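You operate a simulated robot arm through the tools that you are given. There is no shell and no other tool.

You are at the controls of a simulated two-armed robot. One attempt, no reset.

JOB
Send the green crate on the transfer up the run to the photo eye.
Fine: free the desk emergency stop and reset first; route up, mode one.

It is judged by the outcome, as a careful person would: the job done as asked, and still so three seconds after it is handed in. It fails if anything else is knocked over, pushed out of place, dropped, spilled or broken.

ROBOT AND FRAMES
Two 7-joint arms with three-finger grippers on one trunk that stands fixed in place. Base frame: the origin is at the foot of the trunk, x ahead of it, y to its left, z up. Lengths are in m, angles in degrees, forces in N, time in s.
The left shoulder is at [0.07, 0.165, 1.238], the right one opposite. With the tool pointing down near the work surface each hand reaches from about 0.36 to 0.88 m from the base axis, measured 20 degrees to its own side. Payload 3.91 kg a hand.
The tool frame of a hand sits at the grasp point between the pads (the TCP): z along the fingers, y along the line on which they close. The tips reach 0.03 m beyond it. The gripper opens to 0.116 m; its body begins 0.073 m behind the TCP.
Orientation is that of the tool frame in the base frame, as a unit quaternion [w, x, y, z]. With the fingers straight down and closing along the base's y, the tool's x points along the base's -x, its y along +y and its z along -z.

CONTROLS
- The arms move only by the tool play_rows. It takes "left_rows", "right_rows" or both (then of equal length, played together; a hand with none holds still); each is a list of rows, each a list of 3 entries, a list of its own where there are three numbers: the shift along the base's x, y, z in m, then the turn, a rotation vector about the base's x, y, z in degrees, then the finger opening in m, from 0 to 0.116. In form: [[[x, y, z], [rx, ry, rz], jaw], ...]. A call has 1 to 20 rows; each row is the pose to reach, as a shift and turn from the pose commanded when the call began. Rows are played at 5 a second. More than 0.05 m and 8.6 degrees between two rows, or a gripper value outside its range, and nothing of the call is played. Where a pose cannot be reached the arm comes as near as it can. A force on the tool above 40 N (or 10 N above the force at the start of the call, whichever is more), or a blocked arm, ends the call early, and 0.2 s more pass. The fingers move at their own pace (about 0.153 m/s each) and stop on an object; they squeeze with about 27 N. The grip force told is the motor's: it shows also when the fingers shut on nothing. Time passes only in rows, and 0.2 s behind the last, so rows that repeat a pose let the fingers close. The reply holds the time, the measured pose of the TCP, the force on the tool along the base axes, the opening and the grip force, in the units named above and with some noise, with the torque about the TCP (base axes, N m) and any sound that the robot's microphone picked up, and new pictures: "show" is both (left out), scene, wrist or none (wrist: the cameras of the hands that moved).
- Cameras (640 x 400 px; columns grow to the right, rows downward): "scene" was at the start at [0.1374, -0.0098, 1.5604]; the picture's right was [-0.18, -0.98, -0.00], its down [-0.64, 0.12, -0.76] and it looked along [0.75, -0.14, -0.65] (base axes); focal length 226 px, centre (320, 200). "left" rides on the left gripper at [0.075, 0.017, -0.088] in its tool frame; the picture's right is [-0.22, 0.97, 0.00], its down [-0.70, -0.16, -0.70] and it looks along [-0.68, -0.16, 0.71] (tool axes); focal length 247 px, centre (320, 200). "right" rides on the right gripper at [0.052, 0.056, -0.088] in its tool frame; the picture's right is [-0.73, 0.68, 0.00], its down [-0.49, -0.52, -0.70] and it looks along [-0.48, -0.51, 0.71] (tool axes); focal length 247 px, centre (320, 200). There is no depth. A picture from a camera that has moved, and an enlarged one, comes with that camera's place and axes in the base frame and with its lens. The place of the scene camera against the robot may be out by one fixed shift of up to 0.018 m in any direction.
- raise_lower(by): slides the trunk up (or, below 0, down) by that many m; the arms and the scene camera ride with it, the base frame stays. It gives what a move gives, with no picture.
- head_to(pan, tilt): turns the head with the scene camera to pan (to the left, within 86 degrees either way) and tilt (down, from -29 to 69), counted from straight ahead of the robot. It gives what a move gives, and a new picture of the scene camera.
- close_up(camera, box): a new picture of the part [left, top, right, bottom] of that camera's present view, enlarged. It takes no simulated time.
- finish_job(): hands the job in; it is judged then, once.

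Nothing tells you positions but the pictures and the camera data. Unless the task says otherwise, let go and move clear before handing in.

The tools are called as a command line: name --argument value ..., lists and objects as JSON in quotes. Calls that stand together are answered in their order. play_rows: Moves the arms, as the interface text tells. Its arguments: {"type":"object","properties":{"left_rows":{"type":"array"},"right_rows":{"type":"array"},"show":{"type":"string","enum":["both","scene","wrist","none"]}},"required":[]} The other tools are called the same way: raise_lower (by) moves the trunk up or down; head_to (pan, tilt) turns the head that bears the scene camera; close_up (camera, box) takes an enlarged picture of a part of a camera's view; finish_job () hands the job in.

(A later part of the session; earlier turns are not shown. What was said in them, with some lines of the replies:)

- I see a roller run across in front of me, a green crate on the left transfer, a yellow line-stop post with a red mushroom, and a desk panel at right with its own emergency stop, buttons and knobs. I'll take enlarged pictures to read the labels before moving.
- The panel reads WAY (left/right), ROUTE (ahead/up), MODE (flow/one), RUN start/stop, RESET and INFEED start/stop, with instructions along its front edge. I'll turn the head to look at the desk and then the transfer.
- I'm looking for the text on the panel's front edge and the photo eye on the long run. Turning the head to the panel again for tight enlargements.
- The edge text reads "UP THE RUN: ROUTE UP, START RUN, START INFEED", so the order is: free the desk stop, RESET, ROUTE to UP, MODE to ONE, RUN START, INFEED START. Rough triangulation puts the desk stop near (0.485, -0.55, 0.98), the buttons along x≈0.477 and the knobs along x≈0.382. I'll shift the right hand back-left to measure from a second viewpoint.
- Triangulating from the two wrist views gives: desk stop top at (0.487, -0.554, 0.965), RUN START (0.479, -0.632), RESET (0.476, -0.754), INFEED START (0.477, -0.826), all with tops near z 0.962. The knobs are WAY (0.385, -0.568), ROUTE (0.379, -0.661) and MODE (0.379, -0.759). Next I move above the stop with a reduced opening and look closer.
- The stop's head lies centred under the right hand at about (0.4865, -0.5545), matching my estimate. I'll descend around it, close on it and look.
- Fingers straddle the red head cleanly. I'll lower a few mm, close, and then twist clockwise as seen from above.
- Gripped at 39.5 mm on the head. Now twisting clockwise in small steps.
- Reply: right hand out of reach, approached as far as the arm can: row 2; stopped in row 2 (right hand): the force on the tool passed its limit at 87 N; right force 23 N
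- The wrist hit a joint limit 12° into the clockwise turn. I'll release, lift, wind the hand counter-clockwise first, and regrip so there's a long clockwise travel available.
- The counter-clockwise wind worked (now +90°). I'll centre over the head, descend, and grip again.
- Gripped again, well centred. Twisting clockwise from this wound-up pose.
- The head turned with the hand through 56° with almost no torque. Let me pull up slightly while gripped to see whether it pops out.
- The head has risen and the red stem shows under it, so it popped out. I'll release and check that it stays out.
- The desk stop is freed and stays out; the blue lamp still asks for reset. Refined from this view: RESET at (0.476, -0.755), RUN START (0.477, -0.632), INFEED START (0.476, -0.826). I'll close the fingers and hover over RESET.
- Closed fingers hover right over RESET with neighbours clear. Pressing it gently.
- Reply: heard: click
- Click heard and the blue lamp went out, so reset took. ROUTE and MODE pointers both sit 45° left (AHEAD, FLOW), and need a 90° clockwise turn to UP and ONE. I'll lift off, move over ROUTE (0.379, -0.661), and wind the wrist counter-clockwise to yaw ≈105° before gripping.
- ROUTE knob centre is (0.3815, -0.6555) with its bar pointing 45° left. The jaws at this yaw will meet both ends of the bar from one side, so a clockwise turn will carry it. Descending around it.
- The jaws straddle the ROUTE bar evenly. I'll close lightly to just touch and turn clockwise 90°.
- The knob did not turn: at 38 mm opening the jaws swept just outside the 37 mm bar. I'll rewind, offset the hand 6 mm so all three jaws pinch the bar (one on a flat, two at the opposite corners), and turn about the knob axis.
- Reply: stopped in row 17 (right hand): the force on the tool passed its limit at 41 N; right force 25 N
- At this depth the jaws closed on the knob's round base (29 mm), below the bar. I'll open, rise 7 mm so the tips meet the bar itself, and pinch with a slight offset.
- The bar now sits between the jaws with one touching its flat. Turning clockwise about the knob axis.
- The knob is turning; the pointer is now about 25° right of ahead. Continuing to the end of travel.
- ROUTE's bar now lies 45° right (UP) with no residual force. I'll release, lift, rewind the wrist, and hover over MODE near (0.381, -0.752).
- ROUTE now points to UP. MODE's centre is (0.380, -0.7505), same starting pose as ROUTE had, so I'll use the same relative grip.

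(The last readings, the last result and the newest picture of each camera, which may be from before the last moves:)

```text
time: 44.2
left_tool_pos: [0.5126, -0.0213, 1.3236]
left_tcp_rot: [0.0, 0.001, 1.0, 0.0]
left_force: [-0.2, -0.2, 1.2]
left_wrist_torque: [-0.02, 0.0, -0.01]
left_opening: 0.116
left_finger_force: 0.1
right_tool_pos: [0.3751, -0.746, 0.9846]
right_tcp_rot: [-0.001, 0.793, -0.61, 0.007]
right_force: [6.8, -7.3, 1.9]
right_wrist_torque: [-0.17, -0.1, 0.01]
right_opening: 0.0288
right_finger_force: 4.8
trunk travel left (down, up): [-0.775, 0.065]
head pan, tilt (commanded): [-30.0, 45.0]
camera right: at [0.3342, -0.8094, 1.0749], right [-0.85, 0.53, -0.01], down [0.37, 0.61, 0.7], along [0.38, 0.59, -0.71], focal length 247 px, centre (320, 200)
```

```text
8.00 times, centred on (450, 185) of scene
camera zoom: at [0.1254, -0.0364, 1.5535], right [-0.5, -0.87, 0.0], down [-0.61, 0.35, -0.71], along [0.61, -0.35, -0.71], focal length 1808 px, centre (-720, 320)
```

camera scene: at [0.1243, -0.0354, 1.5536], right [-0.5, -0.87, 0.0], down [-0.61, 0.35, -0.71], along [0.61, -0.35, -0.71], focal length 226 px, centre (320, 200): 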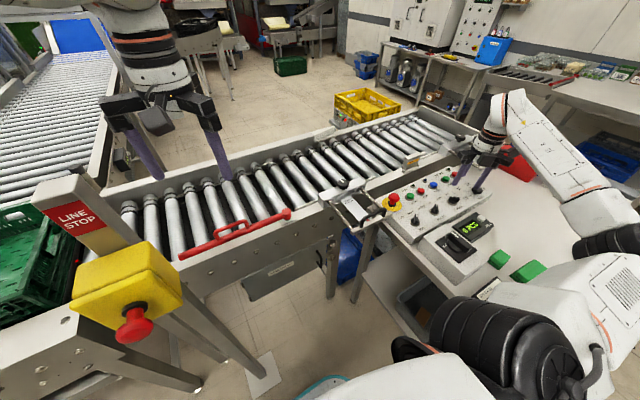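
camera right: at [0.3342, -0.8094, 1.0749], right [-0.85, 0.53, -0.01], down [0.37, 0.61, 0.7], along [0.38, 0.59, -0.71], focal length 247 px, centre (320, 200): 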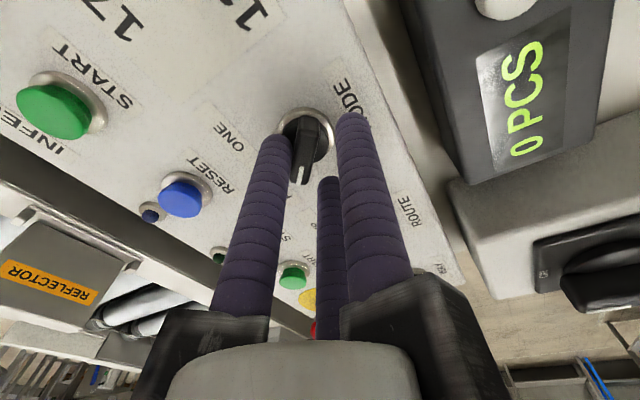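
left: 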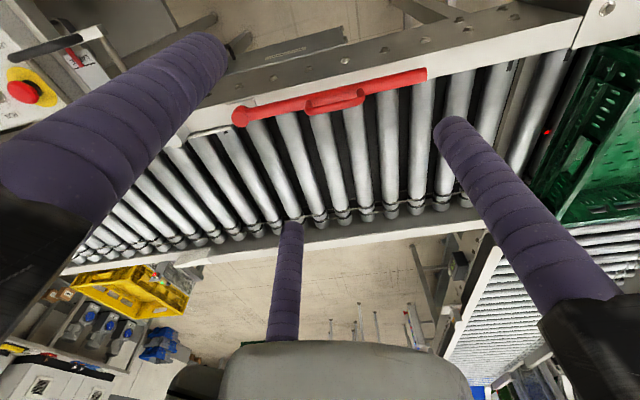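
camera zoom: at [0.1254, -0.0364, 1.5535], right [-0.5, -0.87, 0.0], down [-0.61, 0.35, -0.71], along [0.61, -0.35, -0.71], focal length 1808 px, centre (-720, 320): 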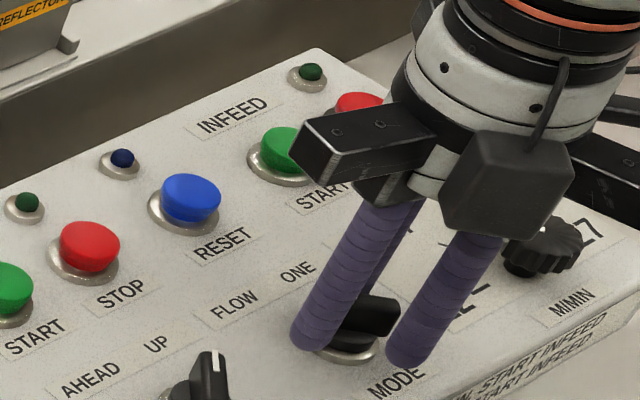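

Identical contact picture to the ROUTE grip. Turning MODE clockwise the same way.

play_rows --right_rows '[[[0.0006, 0.0005, 0], [0, 0, -7.5], 0.024], [[0.0012, 0.0009, 0], [0, 0, -15], 0.024], [[0.0019, 0.0012, 0], [0, 0, -22.5], 0.024], [[0.0026, 0.0015, 0], [0, 0, -30], 0.024], [[0.0033, 0.0016, 0], [0, 0, -37.5], 0.024], [[0.004, 0.0017, 0], [0, 0, -45], 0.024], [[0.0048, 0.0016, 0], [0, 0, -52.5], 0.024], [[0.0055, 0.0015, 0], [0, 0, -60], 0.024], [[0.0062, 0.0012, 0], [0, 0, -67.5], 0.024], [[0.0069, 0.0009, 0], [0, 0, -75], 0.024], [[0.0075, 0.0005, 0], [0, 0, -82.5], 0.024], [[0.0081, 0, 0], [0, 0, -90], 0.024], [[0.0085, -0.0005, 0], [0, 0, -97], 0.024], [[0.0085, -0.0005, 0], [0, 0, -97], 0.024]]' --show "both"

close_up --camera "right" --box '[220, 60, 420, 185]'

```text
time: 47.2
left_tool_pos: [0.5123, -0.023, 1.3242]
left_tcp_rot: [0.0, 0.001, 1.0, 0.0]
left_force: [0.7, -0.9, -0.6]
left_wrist_torque: [-0.03, -0.03, 0.01]
left_opening: 0.1161
left_finger_force: 0.0
right_tool_pos: [0.3845, -0.7462, 0.986]
right_tcp_rot: [-0.005, -0.068, 0.998, -0.005]
right_force: [-0.8, -1.3, -0.4]
right_wrist_torque: [-0.03, 0.0, -0.02]
right_opening: 0.0244
right_finger_force: 0.3
trunk travel left (down, up): [-0.775, 0.065]
head pan, tilt (commanded): [-30.0, 45.0]
camera scene: at [0.1243, -0.0353, 1.5536], right [-0.5, -0.87, 0.0], down [-0.61, 0.35, -0.71], along [0.61, -0.35, -0.71], focal length 226 px, centre (320, 200)
camera right: at [0.3252, -0.6955, 1.0753], right [0.63, 0.77, -0.01], down [0.56, -0.44, 0.7], along [0.54, -0.45, -0.71], focal length 247 px, centre (320, 200)
```

scene: 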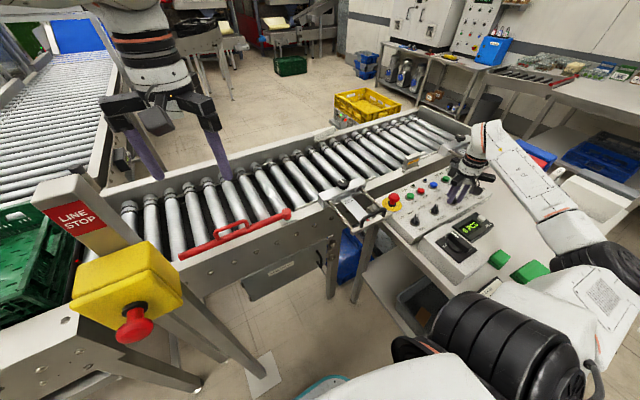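
right: 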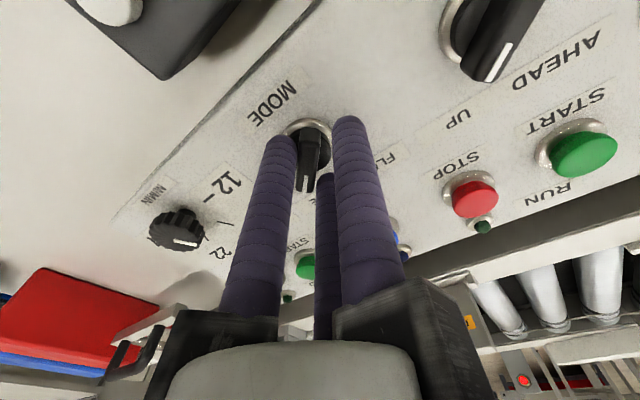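

```text
3.20 times, centred on (320, 122) of right
camera zoom: at [0.3252, -0.6955, 1.0753], right [0.63, 0.77, -0.01], down [0.56, -0.44, 0.7], along [0.54, -0.45, -0.71], focal length 790 px, centre (320, 448)
```

zoom: 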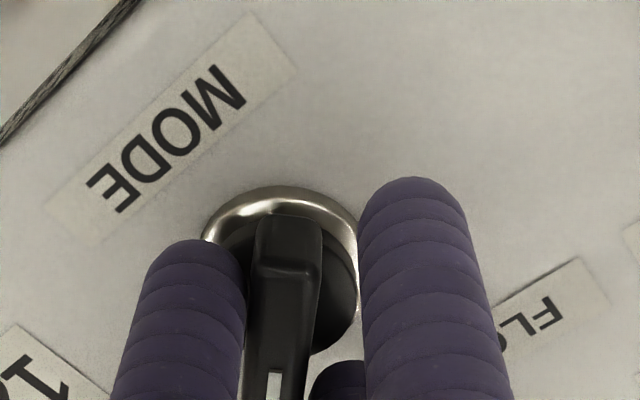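

MODE now points to ONE. I'll release, lift, close the fingers, and verify all three knobs before hovering over RUN START (0.477, -0.632).

play_rows --right_rows '[[[0, 0, 0], [0, 0, 0], 0.06], [[0, 0, 0], [0, 0, 0], 0.06], [[0, 0, 0.04], [0, 0, 0], 0.06], [[0, 0, 0.085], [0, 0, 0], 0.06], [[0.03, 0.035, 0.085], [0, 0, 7], 0.03], [[0.06, 0.07, 0.085], [0, 0, 14], 0.0], [[0.0925, 0.114, 0.085], [0, 0, 21], 0.0], [[0.0925, 0.114, 0.06], [0, 0, 25], 0.0], [[0.0925, 0.114, 0.035], [0, 0, 25], 0.0], [[0.0925, 0.114, 0.035], [0, 0, 25], 0.0]]' --show "both"

close_up --camera "scene" --box '[380, 165, 480, 227]'

close_up --camera "right" --box '[160, 40, 480, 240]'

```text
refused: row 7 steps farther than a row can; nothing moved
```

```text
6.40 times, centred on (430, 196) of scene
camera zoom: at [0.1243, -0.0353, 1.5536], right [-0.5, -0.87, 0.0], down [-0.61, 0.35, -0.71], along [0.61, -0.35, -0.71], focal length 1446 px, centre (-384, 226)
```

zoom: 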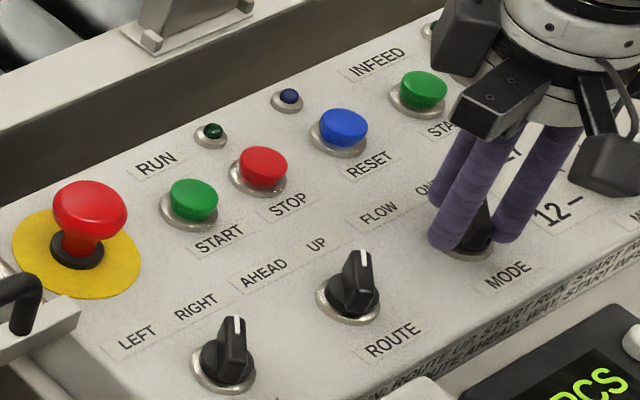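

```text
2.00 times, centred on (320, 140) of right
camera zoom: at [0.3252, -0.6955, 1.0753], right [0.63, 0.77, -0.01], down [0.56, -0.44, 0.7], along [0.54, -0.45, -0.71], focal length 494 px, centre (320, 320)
```

zoom: 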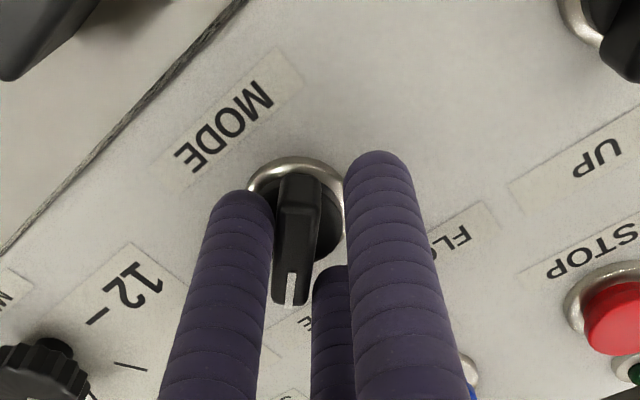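

One row stepped too far, so nothing moved; I'll split it. Releasing MODE, lifting, and moving to hover over RUN START.

play_rows --right_rows '[[[0, 0, 0], [0, 0, 0], 0.06], [[0, 0, 0], [0, 0, 0], 0.06], [[0, 0, 0.04], [0, 0, 0], 0.06], [[0, 0, 0.085], [0, 0, 0], 0.06], [[0.025, 0.03, 0.085], [0, 0, 7], 0.03], [[0.05, 0.06, 0.085], [0, 0, 14], 0.0], [[0.075, 0.09, 0.085], [0, 0, 21], 0.0], [[0.0925, 0.114, 0.075], [0, 0, 25], 0.0], [[0.0925, 0.114, 0.035], [0, 0, 25], 0.0], [[0.0925, 0.114, 0.035], [0, 0, 25], 0.0]]' --show "both"

close_up --camera "scene" --box '[380, 165, 480, 227]'

close_up --camera "right" --box '[160, 40, 480, 240]'

```text
time: 49.5
left_tool_pos: [0.5117, -0.0222, 1.324]
left_tcp_rot: [0.0, 0.001, 1.0, 0.0]
left_force: [0.0, 0.0, 0.2]
left_wrist_torque: [-0.01, 0.0, -0.01]
left_opening: 0.1161
left_finger_force: 0.0
right_tool_pos: [0.4757, -0.6317, 1.0213]
right_tcp_rot: [-0.003, -0.282, 0.959, -0.006]
right_force: [-0.5, 0.2, 0.0]
right_wrist_torque: [-0.03, -0.01, 0.01]
right_opening: 0.0091
right_finger_force: 27.4
trunk travel left (down, up): [-0.775, 0.065]
head pan, tilt (commanded): [-30.0, 45.0]
camera scene: at [0.1242, -0.0349, 1.5536], right [-0.5, -0.87, 0.0], down [-0.61, 0.35, -0.71], along [0.61, -0.35, -0.71], focal length 226 px, centre (320, 200)
camera right: at [0.4019, -0.6104, 1.1107], right [0.24, 0.97, -0.01], down [0.69, -0.17, 0.7], along [0.68, -0.18, -0.71], focal length 247 px, centre (320, 200)
```

scene: 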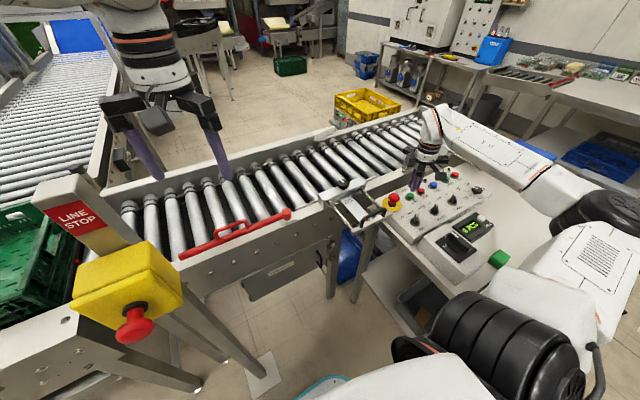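
right: 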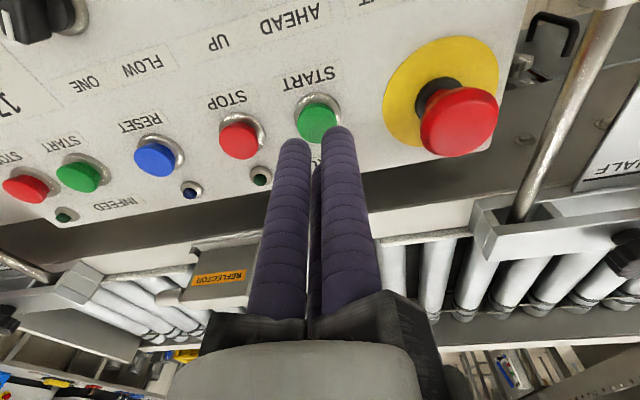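

```text
6.40 times, centred on (430, 196) of scene
camera zoom: at [0.1242, -0.0349, 1.5536], right [-0.5, -0.87, 0.0], down [-0.61, 0.35, -0.71], along [0.61, -0.35, -0.71], focal length 1446 px, centre (-384, 226)
```

zoom: 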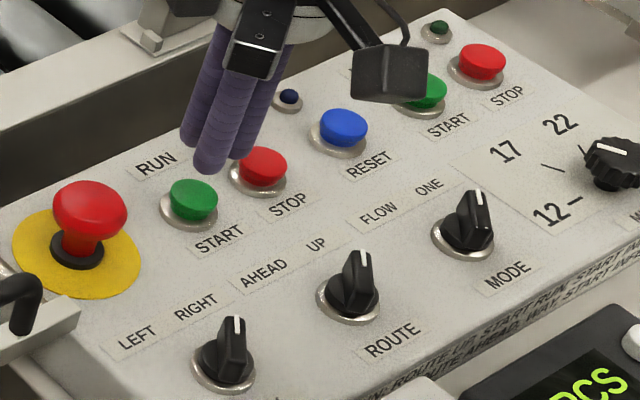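

```text
2.00 times, centred on (320, 140) of right
camera zoom: at [0.4019, -0.6104, 1.1107], right [0.24, 0.97, -0.01], down [0.69, -0.17, 0.7], along [0.68, -0.18, -0.71], focal length 494 px, centre (320, 320)
```

zoom: 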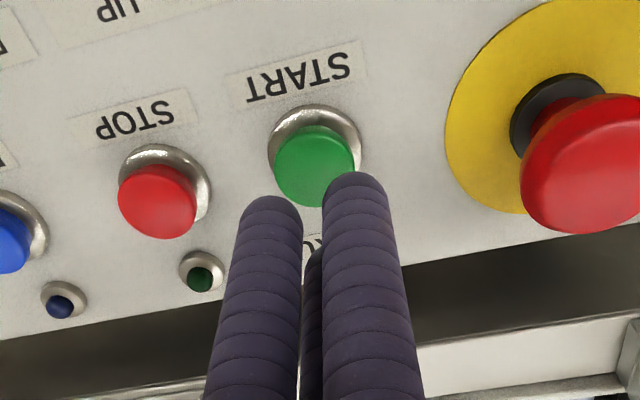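

All knobs are right: ROUTE on UP, MODE on ONE, and the fingers are centred over RUN START. Pressing it and watching the RUN lamp.

play_rows --right_rows '[[[0, 0.001, -0.02], [0, 0, 0], 0.0], [[0, 0.001, -0.03], [0, 0, 0], 0.0], [[0, 0.001, -0.034], [0, 0, 0], 0.0], [[0, 0.001, -0.037], [0, 0, 0], 0.0]]' --show "scene"

close_up --camera "scene" --box '[380, 165, 480, 227]'

```text
time: 50.5
left_tool_pos: [0.5114, -0.0211, 1.3245]
left_tcp_rot: [0.002, 0.002, 1.0, 0.0]
left_force: [-0.5, -0.5, 0.1]
left_wrist_torque: [0.0, -0.03, -0.03]
left_opening: 0.116
left_finger_force: 0.1
right_tool_pos: [0.4758, -0.6313, 0.9868]
right_tcp_rot: [-0.001, -0.283, 0.959, -0.008]
right_force: [-1.3, -0.4, 6.4]
right_wrist_torque: [-0.02, -0.04, 0.03]
right_opening: 0.0088
right_finger_force: 26.6
trunk travel left (down, up): [-0.775, 0.065]
head pan, tilt (commanded): [-30.0, 45.0]
heard: click
camera scene: at [0.1231, -0.0342, 1.5538], right [-0.5, -0.87, 0.0], down [-0.61, 0.35, -0.71], along [0.61, -0.35, -0.71], focal length 226 px, centre (320, 200)
```

scene: 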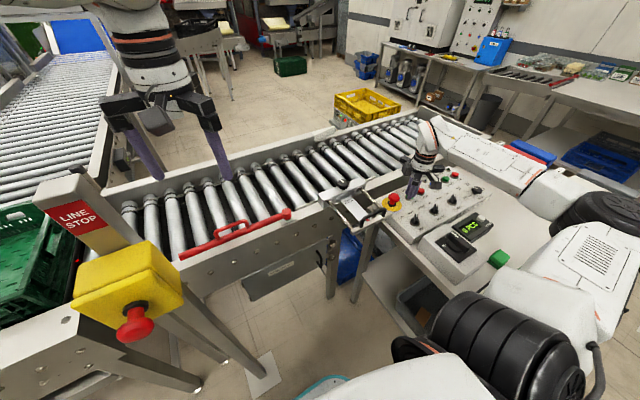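

```text
6.40 times, centred on (430, 196) of scene
camera zoom: at [0.1231, -0.0342, 1.5538], right [-0.5, -0.87, 0.0], down [-0.61, 0.35, -0.71], along [0.61, -0.35, -0.71], focal length 1446 px, centre (-384, 226)
```

zoom: 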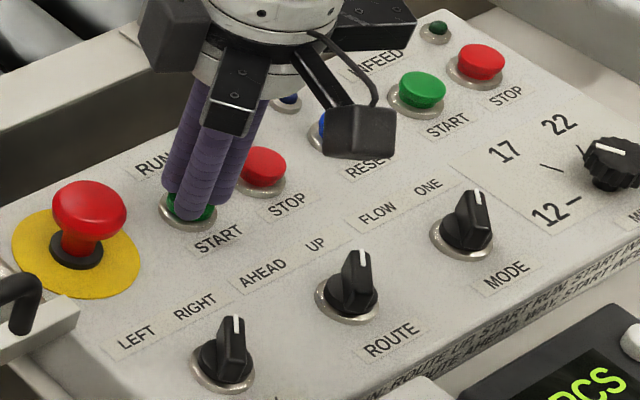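

Click heard; the RUN lamp is hidden behind the fingers, so I lift to check it.

play_rows --right_rows '[[[0, 0, 0.03], [0, 0, 0], 0.0], [[0, 0, 0.07], [0, 0, 0], 0.0], [[0, 0, 0.1], [0, 0, 0], 0.0]]' --show "both"

close_up --camera "scene" --box '[380, 165, 480, 227]'

```text
time: 51.2
left_tool_pos: [0.5121, -0.0223, 1.3235]
left_tcp_rot: [0.001, 0.001, 1.0, 0.0]
left_force: [0.5, 0.1, -0.4]
left_wrist_torque: [0.01, -0.02, 0.01]
left_opening: 0.1162
left_finger_force: 0.0
right_tool_pos: [0.4766, -0.6307, 1.0848]
right_tcp_rot: [-0.003, -0.282, 0.959, -0.006]
right_force: [0.4, 0.8, 0.2]
right_wrist_torque: [0.01, -0.01, 0.0]
right_opening: 0.0091
right_finger_force: 26.8
trunk travel left (down, up): [-0.775, 0.065]
head pan, tilt (commanded): [-30.0, 45.0]
camera scene: at [0.1246, -0.035, 1.5535], right [-0.5, -0.87, 0.0], down [-0.61, 0.35, -0.71], along [0.61, -0.35, -0.71], focal length 226 px, centre (320, 200)
camera right: at [0.4019, -0.6097, 1.1733], right [0.24, 0.97, -0.01], down [0.69, -0.17, 0.7], along [0.68, -0.18, -0.71], focal length 247 px, centre (320, 200)
```

scene: 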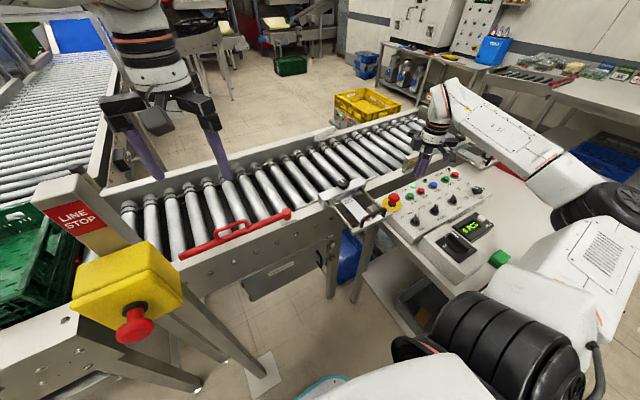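
right: 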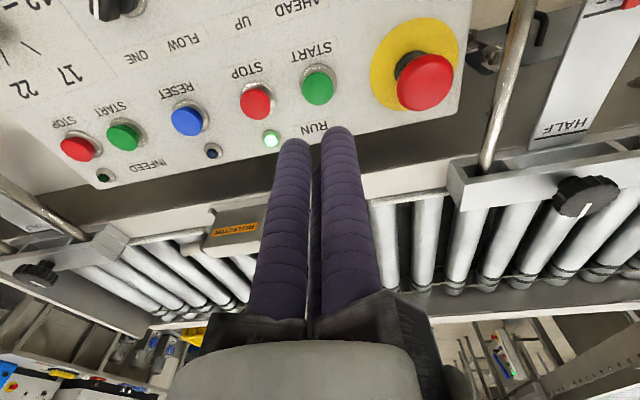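

```text
6.40 times, centred on (430, 196) of scene
camera zoom: at [0.1246, -0.035, 1.5535], right [-0.5, -0.87, 0.0], down [-0.61, 0.35, -0.71], along [0.61, -0.35, -0.71], focal length 1446 px, centre (-384, 226)
```

zoom: 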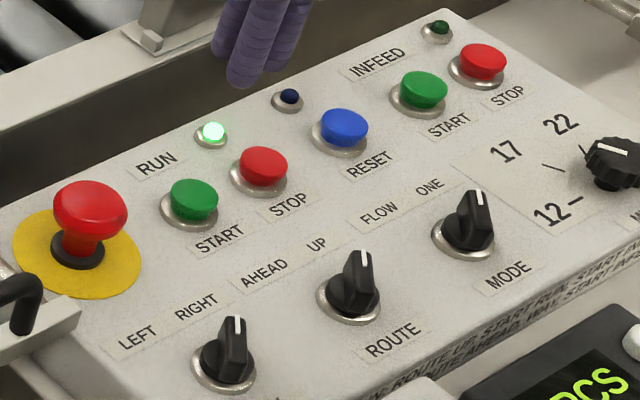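

The RUN lamp is lit. Next I move over INFEED START at (0.476, -0.827).

play_rows --right_rows '[[[0, -0.045, 0], [0, 0, 0], 0.0], [[0, -0.09, 0], [0, 0, 0], 0.0], [[0, -0.135, 0], [0, 0, 0], 0.0], [[0, -0.18, 0], [0, 0, 0], 0.0], [[-0.001, -0.196, -0.03], [0, 0, 0], 0.0], [[-0.001, -0.196, -0.064], [0, 0, 0], 0.0], [[-0.001, -0.196, -0.064], [0, 0, 0], 0.0]]' --show "wrist"

close_up --camera "right" --box '[160, 40, 480, 240]'

close_up --camera "scene" --box '[390, 155, 490, 217]'

```text
time: 52.9
left_tool_pos: [0.5119, -0.0214, 1.3242]
left_tcp_rot: [0.0, 0.001, 1.0, 0.0]
left_force: [-0.2, -0.3, 0.3]
left_wrist_torque: [-0.02, 0.04, -0.03]
left_opening: 0.1158
left_finger_force: 0.0
right_tool_pos: [0.4762, -0.8254, 1.0186]
right_tcp_rot: [-0.002, -0.283, 0.959, -0.006]
right_force: [0.1, -0.1, 0.4]
right_wrist_torque: [-0.02, -0.01, 0.0]
right_opening: 0.0094
right_finger_force: 27.0
trunk travel left (down, up): [-0.775, 0.065]
head pan, tilt (commanded): [-30.0, 45.0]
camera right: at [0.4006, -0.805, 1.1078], right [0.24, 0.97, -0.01], down [0.69, -0.17, 0.7], along [0.68, -0.18, -0.71], focal length 247 px, centre (320, 200)
```

right: 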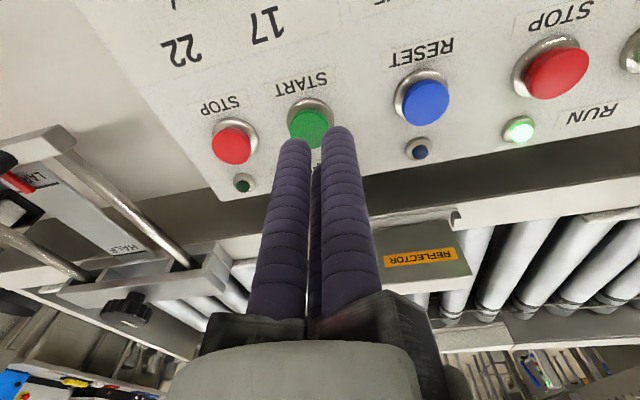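

```text
2.00 times, centred on (320, 140) of right
camera zoom: at [0.4006, -0.805, 1.1078], right [0.24, 0.97, -0.01], down [0.69, -0.17, 0.7], along [0.68, -0.18, -0.71], focal length 494 px, centre (320, 320)
```

zoom: 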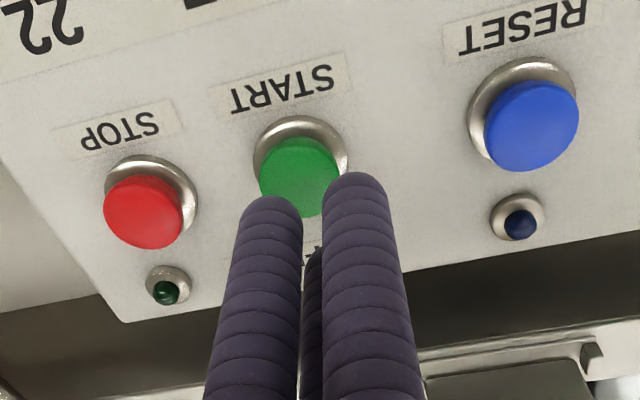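

```text
6.40 times, centred on (440, 186) of scene
camera zoom: at [0.1242, -0.0349, 1.5536], right [-0.5, -0.87, 0.0], down [-0.61, 0.35, -0.71], along [0.61, -0.35, -0.71], focal length 1446 px, centre (-448, 290)
```

zoom: 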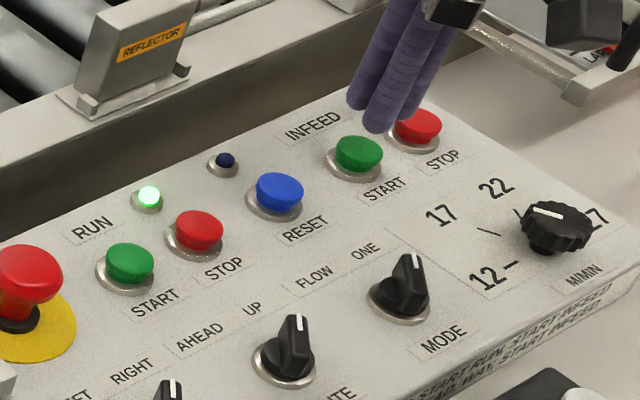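

Fingers are over INFEED START (I'll trim 4 mm right). I turn the head toward the transfer first so I can watch the crate while pressing.

head_to --pan 38 --tilt 22

```text
time: 54.2
left_tool_pos: [0.5131, -0.0223, 1.3228]
left_tcp_rot: [0.0, 0.001, 1.0, 0.0]
left_force: [0.2, 0.5, -1.4]
left_wrist_torque: [0.03, 0.02, 0.03]
left_opening: 0.1161
left_finger_force: 0.0
right_tool_pos: [0.4744, -0.8275, 1.0188]
right_tcp_rot: [-0.002, -0.283, 0.959, -0.006]
right_force: [-1.2, 0.3, 0.9]
right_wrist_torque: [-0.01, 0.0, 0.01]
right_opening: 0.0089
right_finger_force: 26.8
trunk travel left (down, up): [-0.775, 0.065]
head pan, tilt (commanded): [38.0, 22.0]
camera scene: at [0.1271, 0.0622, 1.589], right [0.62, -0.79, 0.0], down [-0.3, -0.23, -0.93], along [0.73, 0.57, -0.37], focal length 226 px, centre (320, 200)
```

scene: 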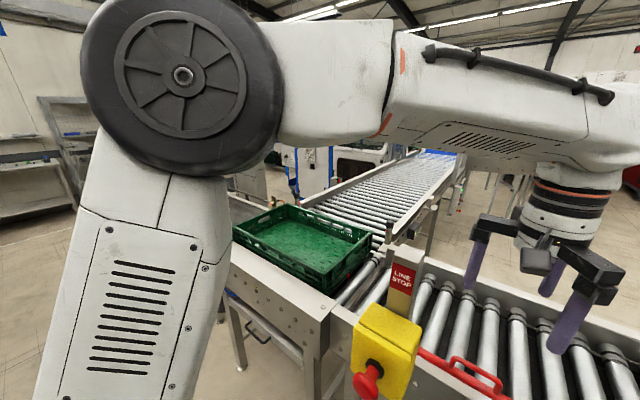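

The crate and run are in view and clear. Pressing INFEED START now.

play_rows --right_rows '[[[0.001, -0.002, -0.018], [0, 0, 0], 0.0], [[0.001, -0.002, -0.028], [0, 0, 0], 0.0], [[0.001, -0.002, -0.032], [0, 0, 0], 0.0], [[0.001, -0.002, -0.035], [0, 0, 0], 0.0]]' --show "both"

```text
time: 55.2
left_tool_pos: [0.5102, -0.0214, 1.325]
left_tcp_rot: [0.0, 0.001, 1.0, 0.0]
left_force: [0.1, 0.9, -0.3]
left_wrist_torque: [0.0, 0.0, -0.02]
left_opening: 0.1161
left_finger_force: 0.0
right_tool_pos: [0.4771, -0.8277, 0.9868]
right_tcp_rot: [-0.002, -0.284, 0.959, -0.007]
right_force: [-1.8, 0.1, 6.8]
right_wrist_torque: [-0.04, -0.03, -0.02]
right_opening: 0.0091
right_finger_force: 27.4
trunk travel left (down, up): [-0.775, 0.065]
head pan, tilt (commanded): [38.0, 22.0]
heard: click
camera scene: at [0.126, 0.0636, 1.5892], right [0.62, -0.79, 0.0], down [-0.29, -0.23, -0.93], along [0.73, 0.57, -0.37], focal length 226 px, centre (320, 200)
camera right: at [0.4021, -0.8074, 1.0752], right [0.25, 0.97, -0.01], down [0.69, -0.16, 0.7], along [0.68, -0.18, -0.71], focal length 247 px, centre (320, 200)
```

scene: 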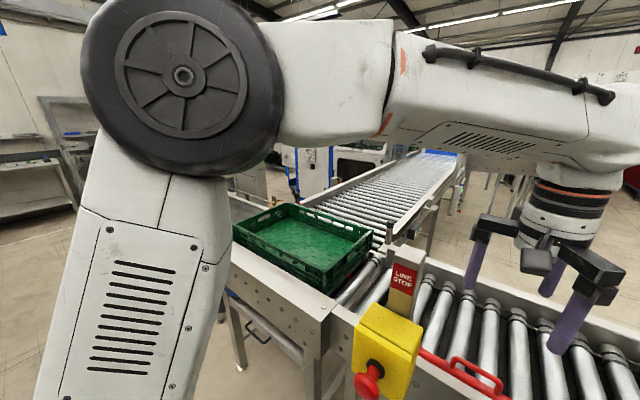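
right: 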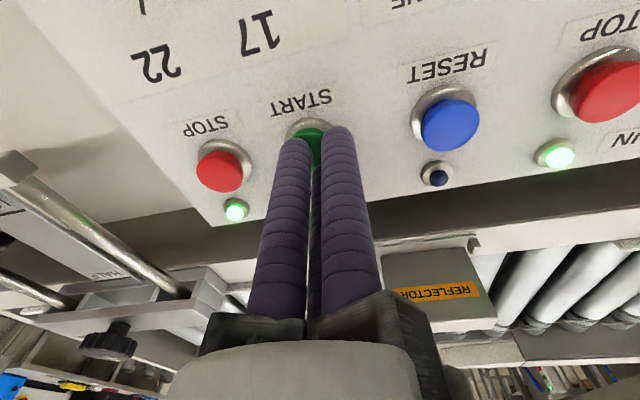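

Click heard and the INFEED lamp is lit. I lift the hand clear and keep watching the crate.

play_rows --right_rows '[[[0, 0, 0.03], [0, 0, 0], 0.0], [[0, 0, 0.07], [0, 0, 0], 0.0], [[0, 0, 0.1], [0, 0, 0], 0.0]]' --show "both"

```text
time: 56.0
left_tool_pos: [0.5113, -0.0211, 1.3234]
left_tcp_rot: [0.0, 0.001, 1.0, 0.001]
left_force: [-0.1, -1.0, 0.1]
left_wrist_torque: [-0.01, -0.03, 0.0]
left_opening: 0.1159
left_finger_force: 0.0
right_tool_pos: [0.4789, -0.8269, 1.0848]
right_tcp_rot: [-0.002, -0.283, 0.959, -0.006]
right_force: [-0.2, -0.3, -0.6]
right_wrist_torque: [-0.03, 0.02, 0.0]
right_opening: 0.0092
right_finger_force: 27.0
trunk travel left (down, up): [-0.775, 0.065]
head pan, tilt (commanded): [38.0, 22.0]
camera scene: at [0.1272, 0.0629, 1.5889], right [0.62, -0.79, 0.0], down [-0.3, -0.23, -0.93], along [0.73, 0.57, -0.37], focal length 226 px, centre (320, 200)
camera right: at [0.4039, -0.8059, 1.1742], right [0.24, 0.97, -0.01], down [0.69, -0.17, 0.7], along [0.68, -0.18, -0.71], focal length 247 px, centre (320, 200)
```

scene: 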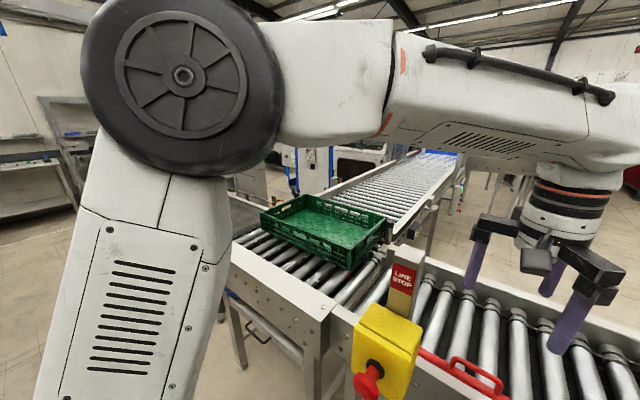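
right: 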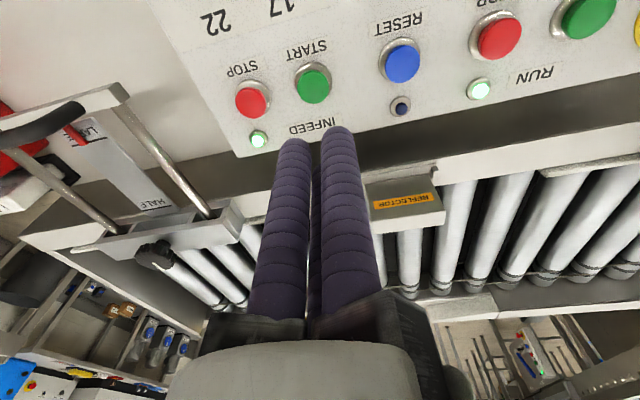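

The crate is moving off the transfer toward the run. I hold and watch.

play_rows --right_rows '[[[0, 0, 0.01], [0, 0, 0], 0.0], [[0, 0, 0.02], [0, 0, 0], 0.0], [[0, 0, 0.03], [0, 0, 0], 0.0], [[0, 0, 0.03], [0, 0, 0], 0.0]]' --show "both"

close_up --camera "scene" --box '[250, 130, 490, 280]'

```text
time: 57.0
left_tool_pos: [0.5109, -0.0216, 1.3218]
left_tcp_rot: [0.0, 0.001, 1.0, 0.0]
left_force: [-0.1, -0.1, -0.5]
left_wrist_torque: [-0.02, -0.02, 0.0]
left_opening: 0.1162
left_finger_force: 0.0
right_tool_pos: [0.4774, -0.8286, 1.1143]
right_tcp_rot: [-0.002, -0.283, 0.959, -0.006]
right_force: [0.3, -0.1, -0.7]
right_wrist_torque: [0.02, 0.02, 0.0]
right_opening: 0.0094
right_finger_force: 27.4
trunk travel left (down, up): [-0.775, 0.065]
head pan, tilt (commanded): [38.0, 22.0]
camera scene: at [0.127, 0.0624, 1.589], right [0.62, -0.79, 0.0], down [-0.3, -0.23, -0.93], along [0.73, 0.57, -0.37], focal length 226 px, centre (320, 200)
camera right: at [0.4026, -0.8077, 1.2035], right [0.24, 0.97, -0.01], down [0.69, -0.17, 0.7], along [0.68, -0.18, -0.71], focal length 247 px, centre (320, 200)
```

scene: 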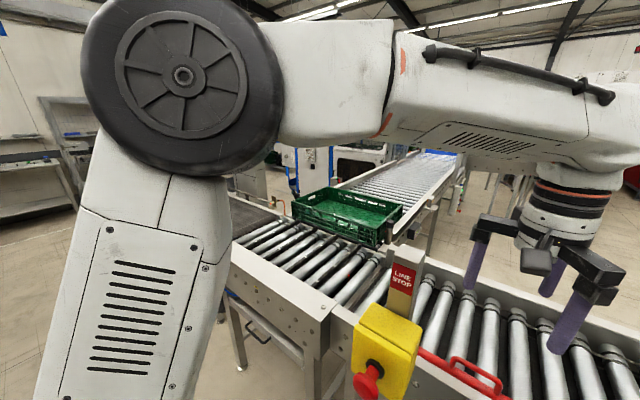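
right: 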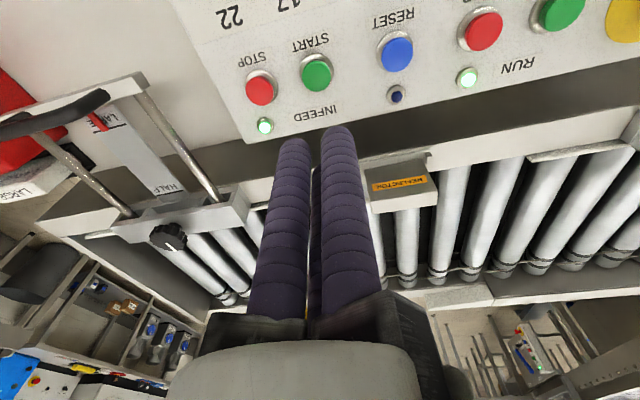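

```text
2.67 times, centred on (370, 205) of scene
camera zoom: at [0.127, 0.0624, 1.589], right [0.62, -0.79, 0.0], down [-0.3, -0.23, -0.93], along [0.73, 0.57, -0.37], focal length 603 px, centre (187, 187)
```

zoom: 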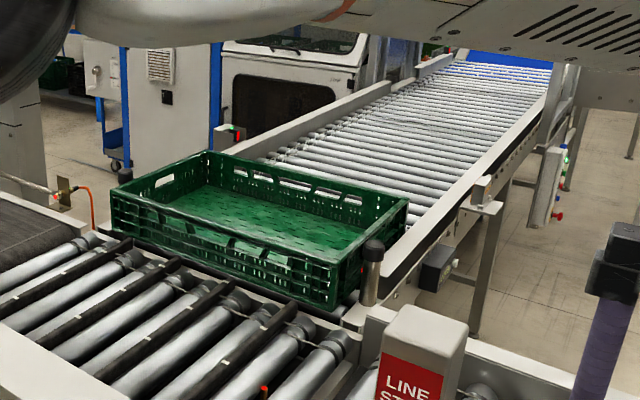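

The crate is entering the run squarely. Continuing to watch.

play_rows --right_rows '[[[0, 0, 0], [0, 0, 0], 0.0], [[0, 0, 0], [0, 0, 0], 0.0], [[0, 0, 0], [0, 0, 0], 0.0], [[0, 0, 0], [0, 0, 0], 0.0], [[0, 0, 0], [0, 0, 0], 0.0]]' --show "both"

close_up --camera "scene" --box '[250, 130, 490, 280]'

```text
time: 58.2
left_tool_pos: [0.5129, -0.0234, 1.3237]
left_tcp_rot: [0.0, 0.0, 1.0, 0.001]
left_force: [0.0, -0.4, 0.0]
left_wrist_torque: [0.01, 0.0, -0.04]
left_opening: 0.116
left_finger_force: 0.2
right_tool_pos: [0.4763, -0.8291, 1.1138]
right_tcp_rot: [-0.002, -0.284, 0.959, -0.006]
right_force: [-0.5, 0.1, -0.8]
right_wrist_torque: [-0.01, -0.01, -0.02]
right_opening: 0.0091
right_finger_force: 27.2
trunk travel left (down, up): [-0.775, 0.065]
head pan, tilt (commanded): [38.0, 22.0]
camera scene: at [0.1271, 0.0624, 1.589], right [0.62, -0.79, 0.0], down [-0.3, -0.23, -0.93], along [0.73, 0.57, -0.37], focal length 226 px, centre (320, 200)
camera right: at [0.4026, -0.8078, 1.2032], right [0.24, 0.97, -0.01], down [0.69, -0.17, 0.7], along [0.68, -0.18, -0.71], focal length 247 px, centre (320, 200)
```

scene: 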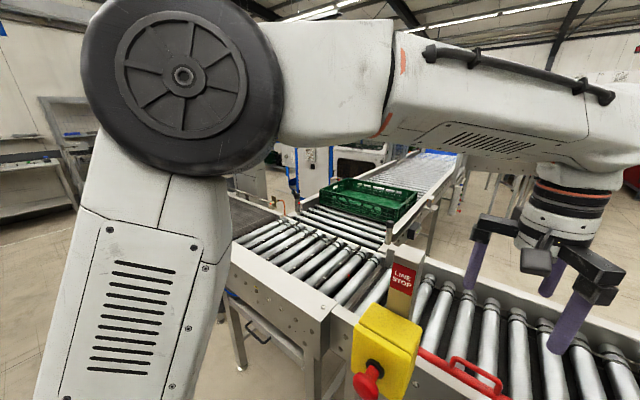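
right: 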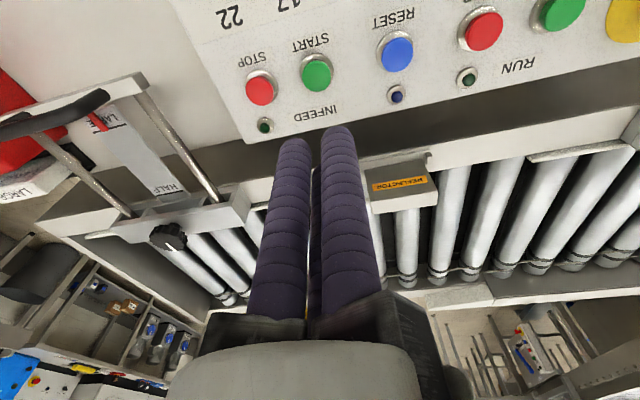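

```text
2.67 times, centred on (370, 205) of scene
camera zoom: at [0.1271, 0.0624, 1.589], right [0.62, -0.79, 0.0], down [-0.3, -0.23, -0.93], along [0.73, 0.57, -0.37], focal length 603 px, centre (187, 187)
```

zoom: 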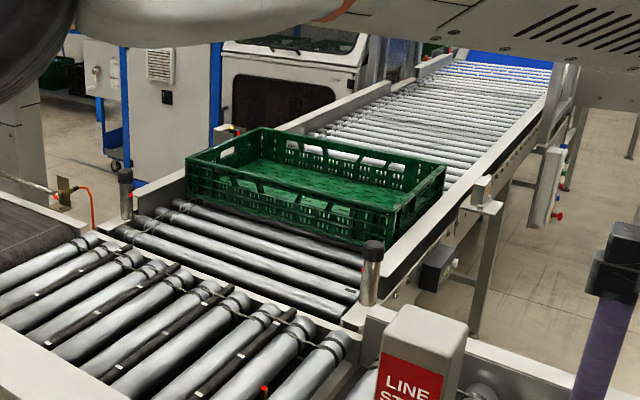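

Both RUN and INFEED lamps have gone out, which suggests mode ONE stopped the run with the crate at the photo eye. I'll zoom in to confirm and check that it stays still.

close_up --camera "scene" --box '[310, 150, 470, 250]'

play_rows --right_rows '[[[0, 0, 0.02], [0, 0, 0], 0.03], [[0, 0, 0.05], [0, 0, 0], 0.06], [[0, 0, 0.08], [0, 0, 0], 0.06], [[0, 0, 0.08], [0, 0, 0], 0.06], [[0, 0, 0.08], [0, 0, 0], 0.06]]' --show "both"

close_up --camera "scene" --box '[310, 150, 470, 250]'

```text
4.00 times, centred on (390, 200) of scene
camera zoom: at [0.1271, 0.0624, 1.589], right [0.62, -0.79, 0.0], down [-0.3, -0.23, -0.93], along [0.73, 0.57, -0.37], focal length 904 px, centre (40, 200)
```

zoom: 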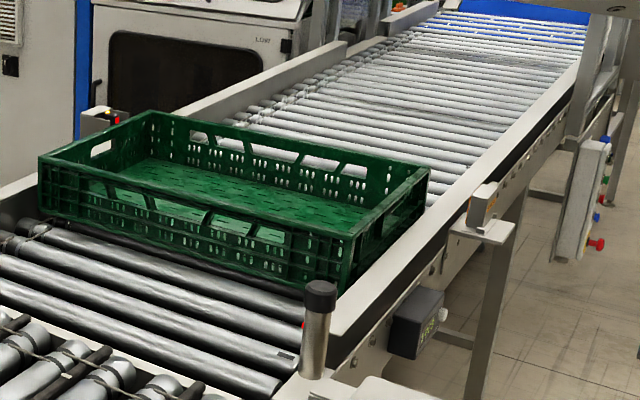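

```text
time: 59.4
left_tool_pos: [0.5115, -0.0224, 1.3231]
left_tcp_rot: [0.0, 0.001, 1.0, 0.0]
left_force: [-0.4, -1.0, 0.0]
left_wrist_torque: [-0.05, -0.03, -0.01]
left_opening: 0.1159
left_finger_force: 0.0
right_tool_pos: [0.4751, -0.8288, 1.195]
right_tcp_rot: [-0.003, -0.283, 0.959, -0.006]
right_force: [-0.3, 0.5, -0.3]
right_wrist_torque: [-0.02, 0.0, -0.01]
right_opening: 0.0599
right_finger_force: 0.1
trunk travel left (down, up): [-0.775, 0.065]
head pan, tilt (commanded): [38.0, 22.0]
camera scene: at [0.1272, 0.0623, 1.589], right [0.62, -0.79, 0.0], down [-0.3, -0.23, -0.93], along [0.73, 0.57, -0.37], focal length 226 px, centre (320, 200)
camera right: at [0.4003, -0.807, 1.2846], right [0.25, 0.97, -0.01], down [0.69, -0.17, 0.7], along [0.68, -0.18, -0.71], focal length 247 px, centre (320, 200)
```

scene: 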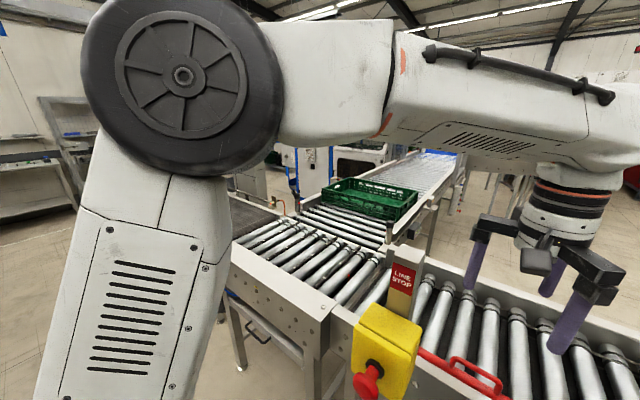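
right: 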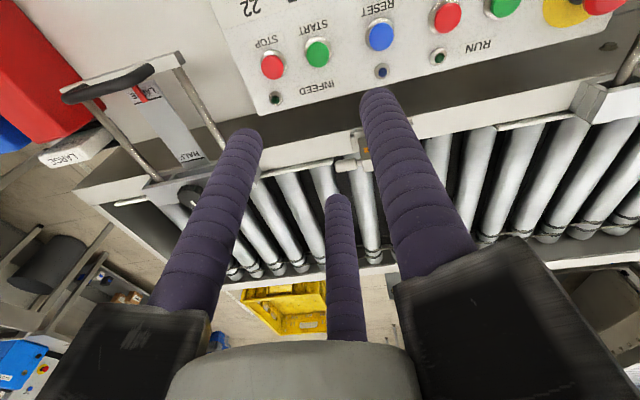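

```text
4.00 times, centred on (390, 200) of scene
camera zoom: at [0.1272, 0.0623, 1.589], right [0.62, -0.79, 0.0], down [-0.3, -0.23, -0.93], along [0.73, 0.57, -0.37], focal length 904 px, centre (40, 200)
```

zoom: 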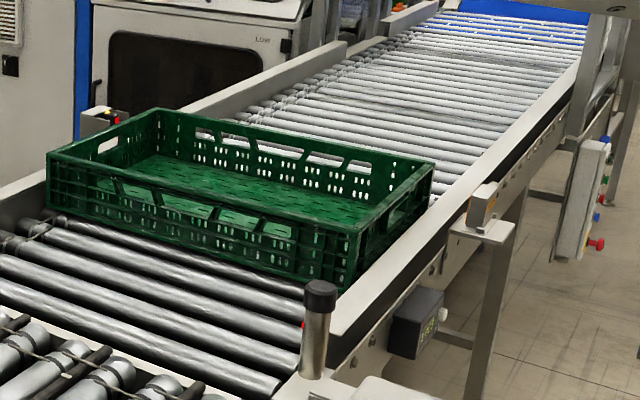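

The crate moved only a hair while coasting to rest, and its front edge lies on the line between the eye (red lamp, left) and the reflector (right). One more wait to confirm it is still, then a last look at the desk.

play_rows --right_rows '[[[0, 0, 0], [0, 0, 0], 0.06], [[0, 0, 0], [0, 0, 0], 0.06], [[0, 0, 0], [0, 0, 0], 0.06], [[0, 0, 0], [0, 0, 0], 0.06], [[0, 0, 0], [0, 0, 0], 0.06]]' --show "none"

close_up --camera "scene" --box '[310, 150, 470, 250]'

head_to --pan -30 --tilt 45

close_up --camera "scene" --box '[370, 150, 530, 250]'

```text
time: 60.6
left_tool_pos: [0.512, -0.0222, 1.3238]
left_tcp_rot: [0.0, 0.001, 1.0, 0.0]
left_force: [0.2, -0.5, 0.1]
left_wrist_torque: [0.01, 0.01, 0.02]
left_opening: 0.1158
left_finger_force: 0.1
right_tool_pos: [0.4737, -0.8302, 1.1966]
right_tcp_rot: [-0.002, -0.283, 0.959, -0.005]
right_force: [-0.5, -0.8, -0.6]
right_wrist_torque: [-0.01, 0.0, 0.02]
right_opening: 0.0601
right_finger_force: 0.1
trunk travel left (down, up): [-0.775, 0.065]
head pan, tilt (commanded): [38.0, 22.0]
```

```text
4.00 times, centred on (390, 200) of scene
camera zoom: at [0.1271, 0.0624, 1.589], right [0.62, -0.79, 0.0], down [-0.3, -0.23, -0.93], along [0.73, 0.57, -0.37], focal length 904 px, centre (40, 200)
```

zoom: 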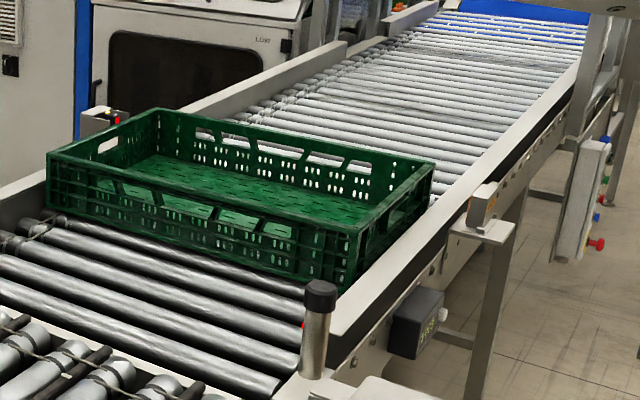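

```text
time: 62.0
left_tool_pos: [0.5119, -0.0221, 1.3237]
left_tcp_rot: [0.0, 0.001, 1.0, 0.0]
left_force: [0.1, -0.6, -0.2]
left_wrist_torque: [0.0, 0.06, 0.02]
left_opening: 0.116
left_finger_force: 0.1
right_tool_pos: [0.4738, -0.8283, 1.1961]
right_tcp_rot: [-0.003, -0.283, 0.959, -0.006]
right_force: [0.3, -0.3, 0.1]
right_wrist_torque: [0.01, -0.01, 0.02]
right_opening: 0.0601
right_finger_force: 0.1
trunk travel left (down, up): [-0.775, 0.065]
head pan, tilt (commanded): [-30.0, 45.0]
camera scene: at [0.1244, -0.0354, 1.5536], right [-0.5, -0.87, 0.0], down [-0.61, 0.35, -0.71], along [0.61, -0.35, -0.71], focal length 226 px, centre (320, 200)
```

scene: 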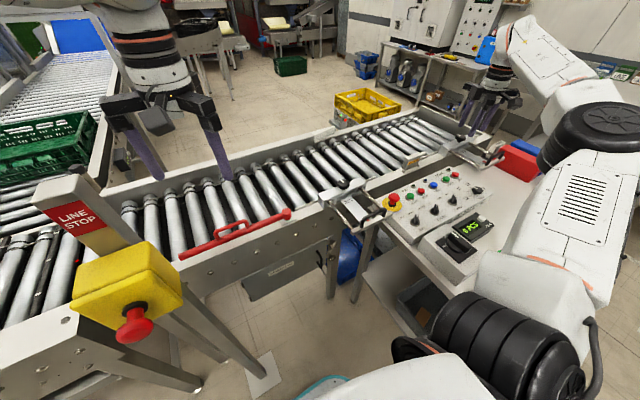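

```text
4.00 times, centred on (450, 200) of scene
camera zoom: at [0.1244, -0.0354, 1.5536], right [-0.5, -0.87, 0.0], down [-0.61, 0.35, -0.71], along [0.61, -0.35, -0.71], focal length 904 px, centre (-200, 200)
```

zoom: 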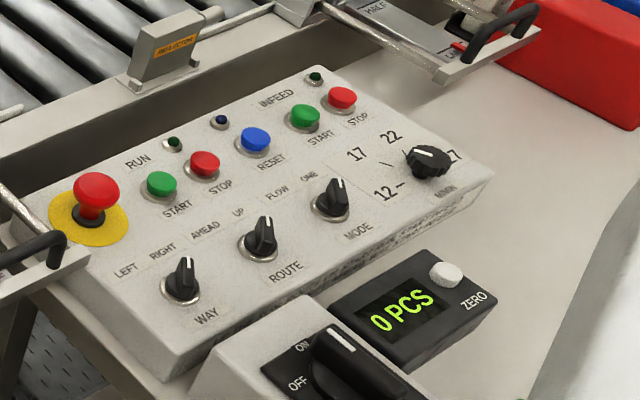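

The crate is at rest at the photo eye and the run has stopped itself. The desk stop is out, ROUTE is on UP, MODE is on ONE, nothing else has moved, and both hands are clear. I'm handing in.

finish_job

```text
The job is handed in.
```

The green crate went up the run and is now standing still at the photo eye. I watched it for about two seconds after it stopped and it did not move, and I've handed the job in.

- **Desk emergency stop and reset:** I twisted the stop free and it stayed out. I then pressed RESET, and the blue lamp went out.
- **Settings:** ROUTE is on UP and MODE is on ONE. I left WAY and the speed knob alone.
- **Run:** I pressed RUN START, then INFEED START. The crate rolled off the transfer onto the run. Both lamps went out as it reached the eye, so mode one stopped the run by itself.

My first try at turning ROUTE missed the knob. The second gripped too low and hit the arm's force limit, and the knob then turned cleanly. In the last pictures nothing else on the desk or the line had been knocked or moved. Both hands are clear.
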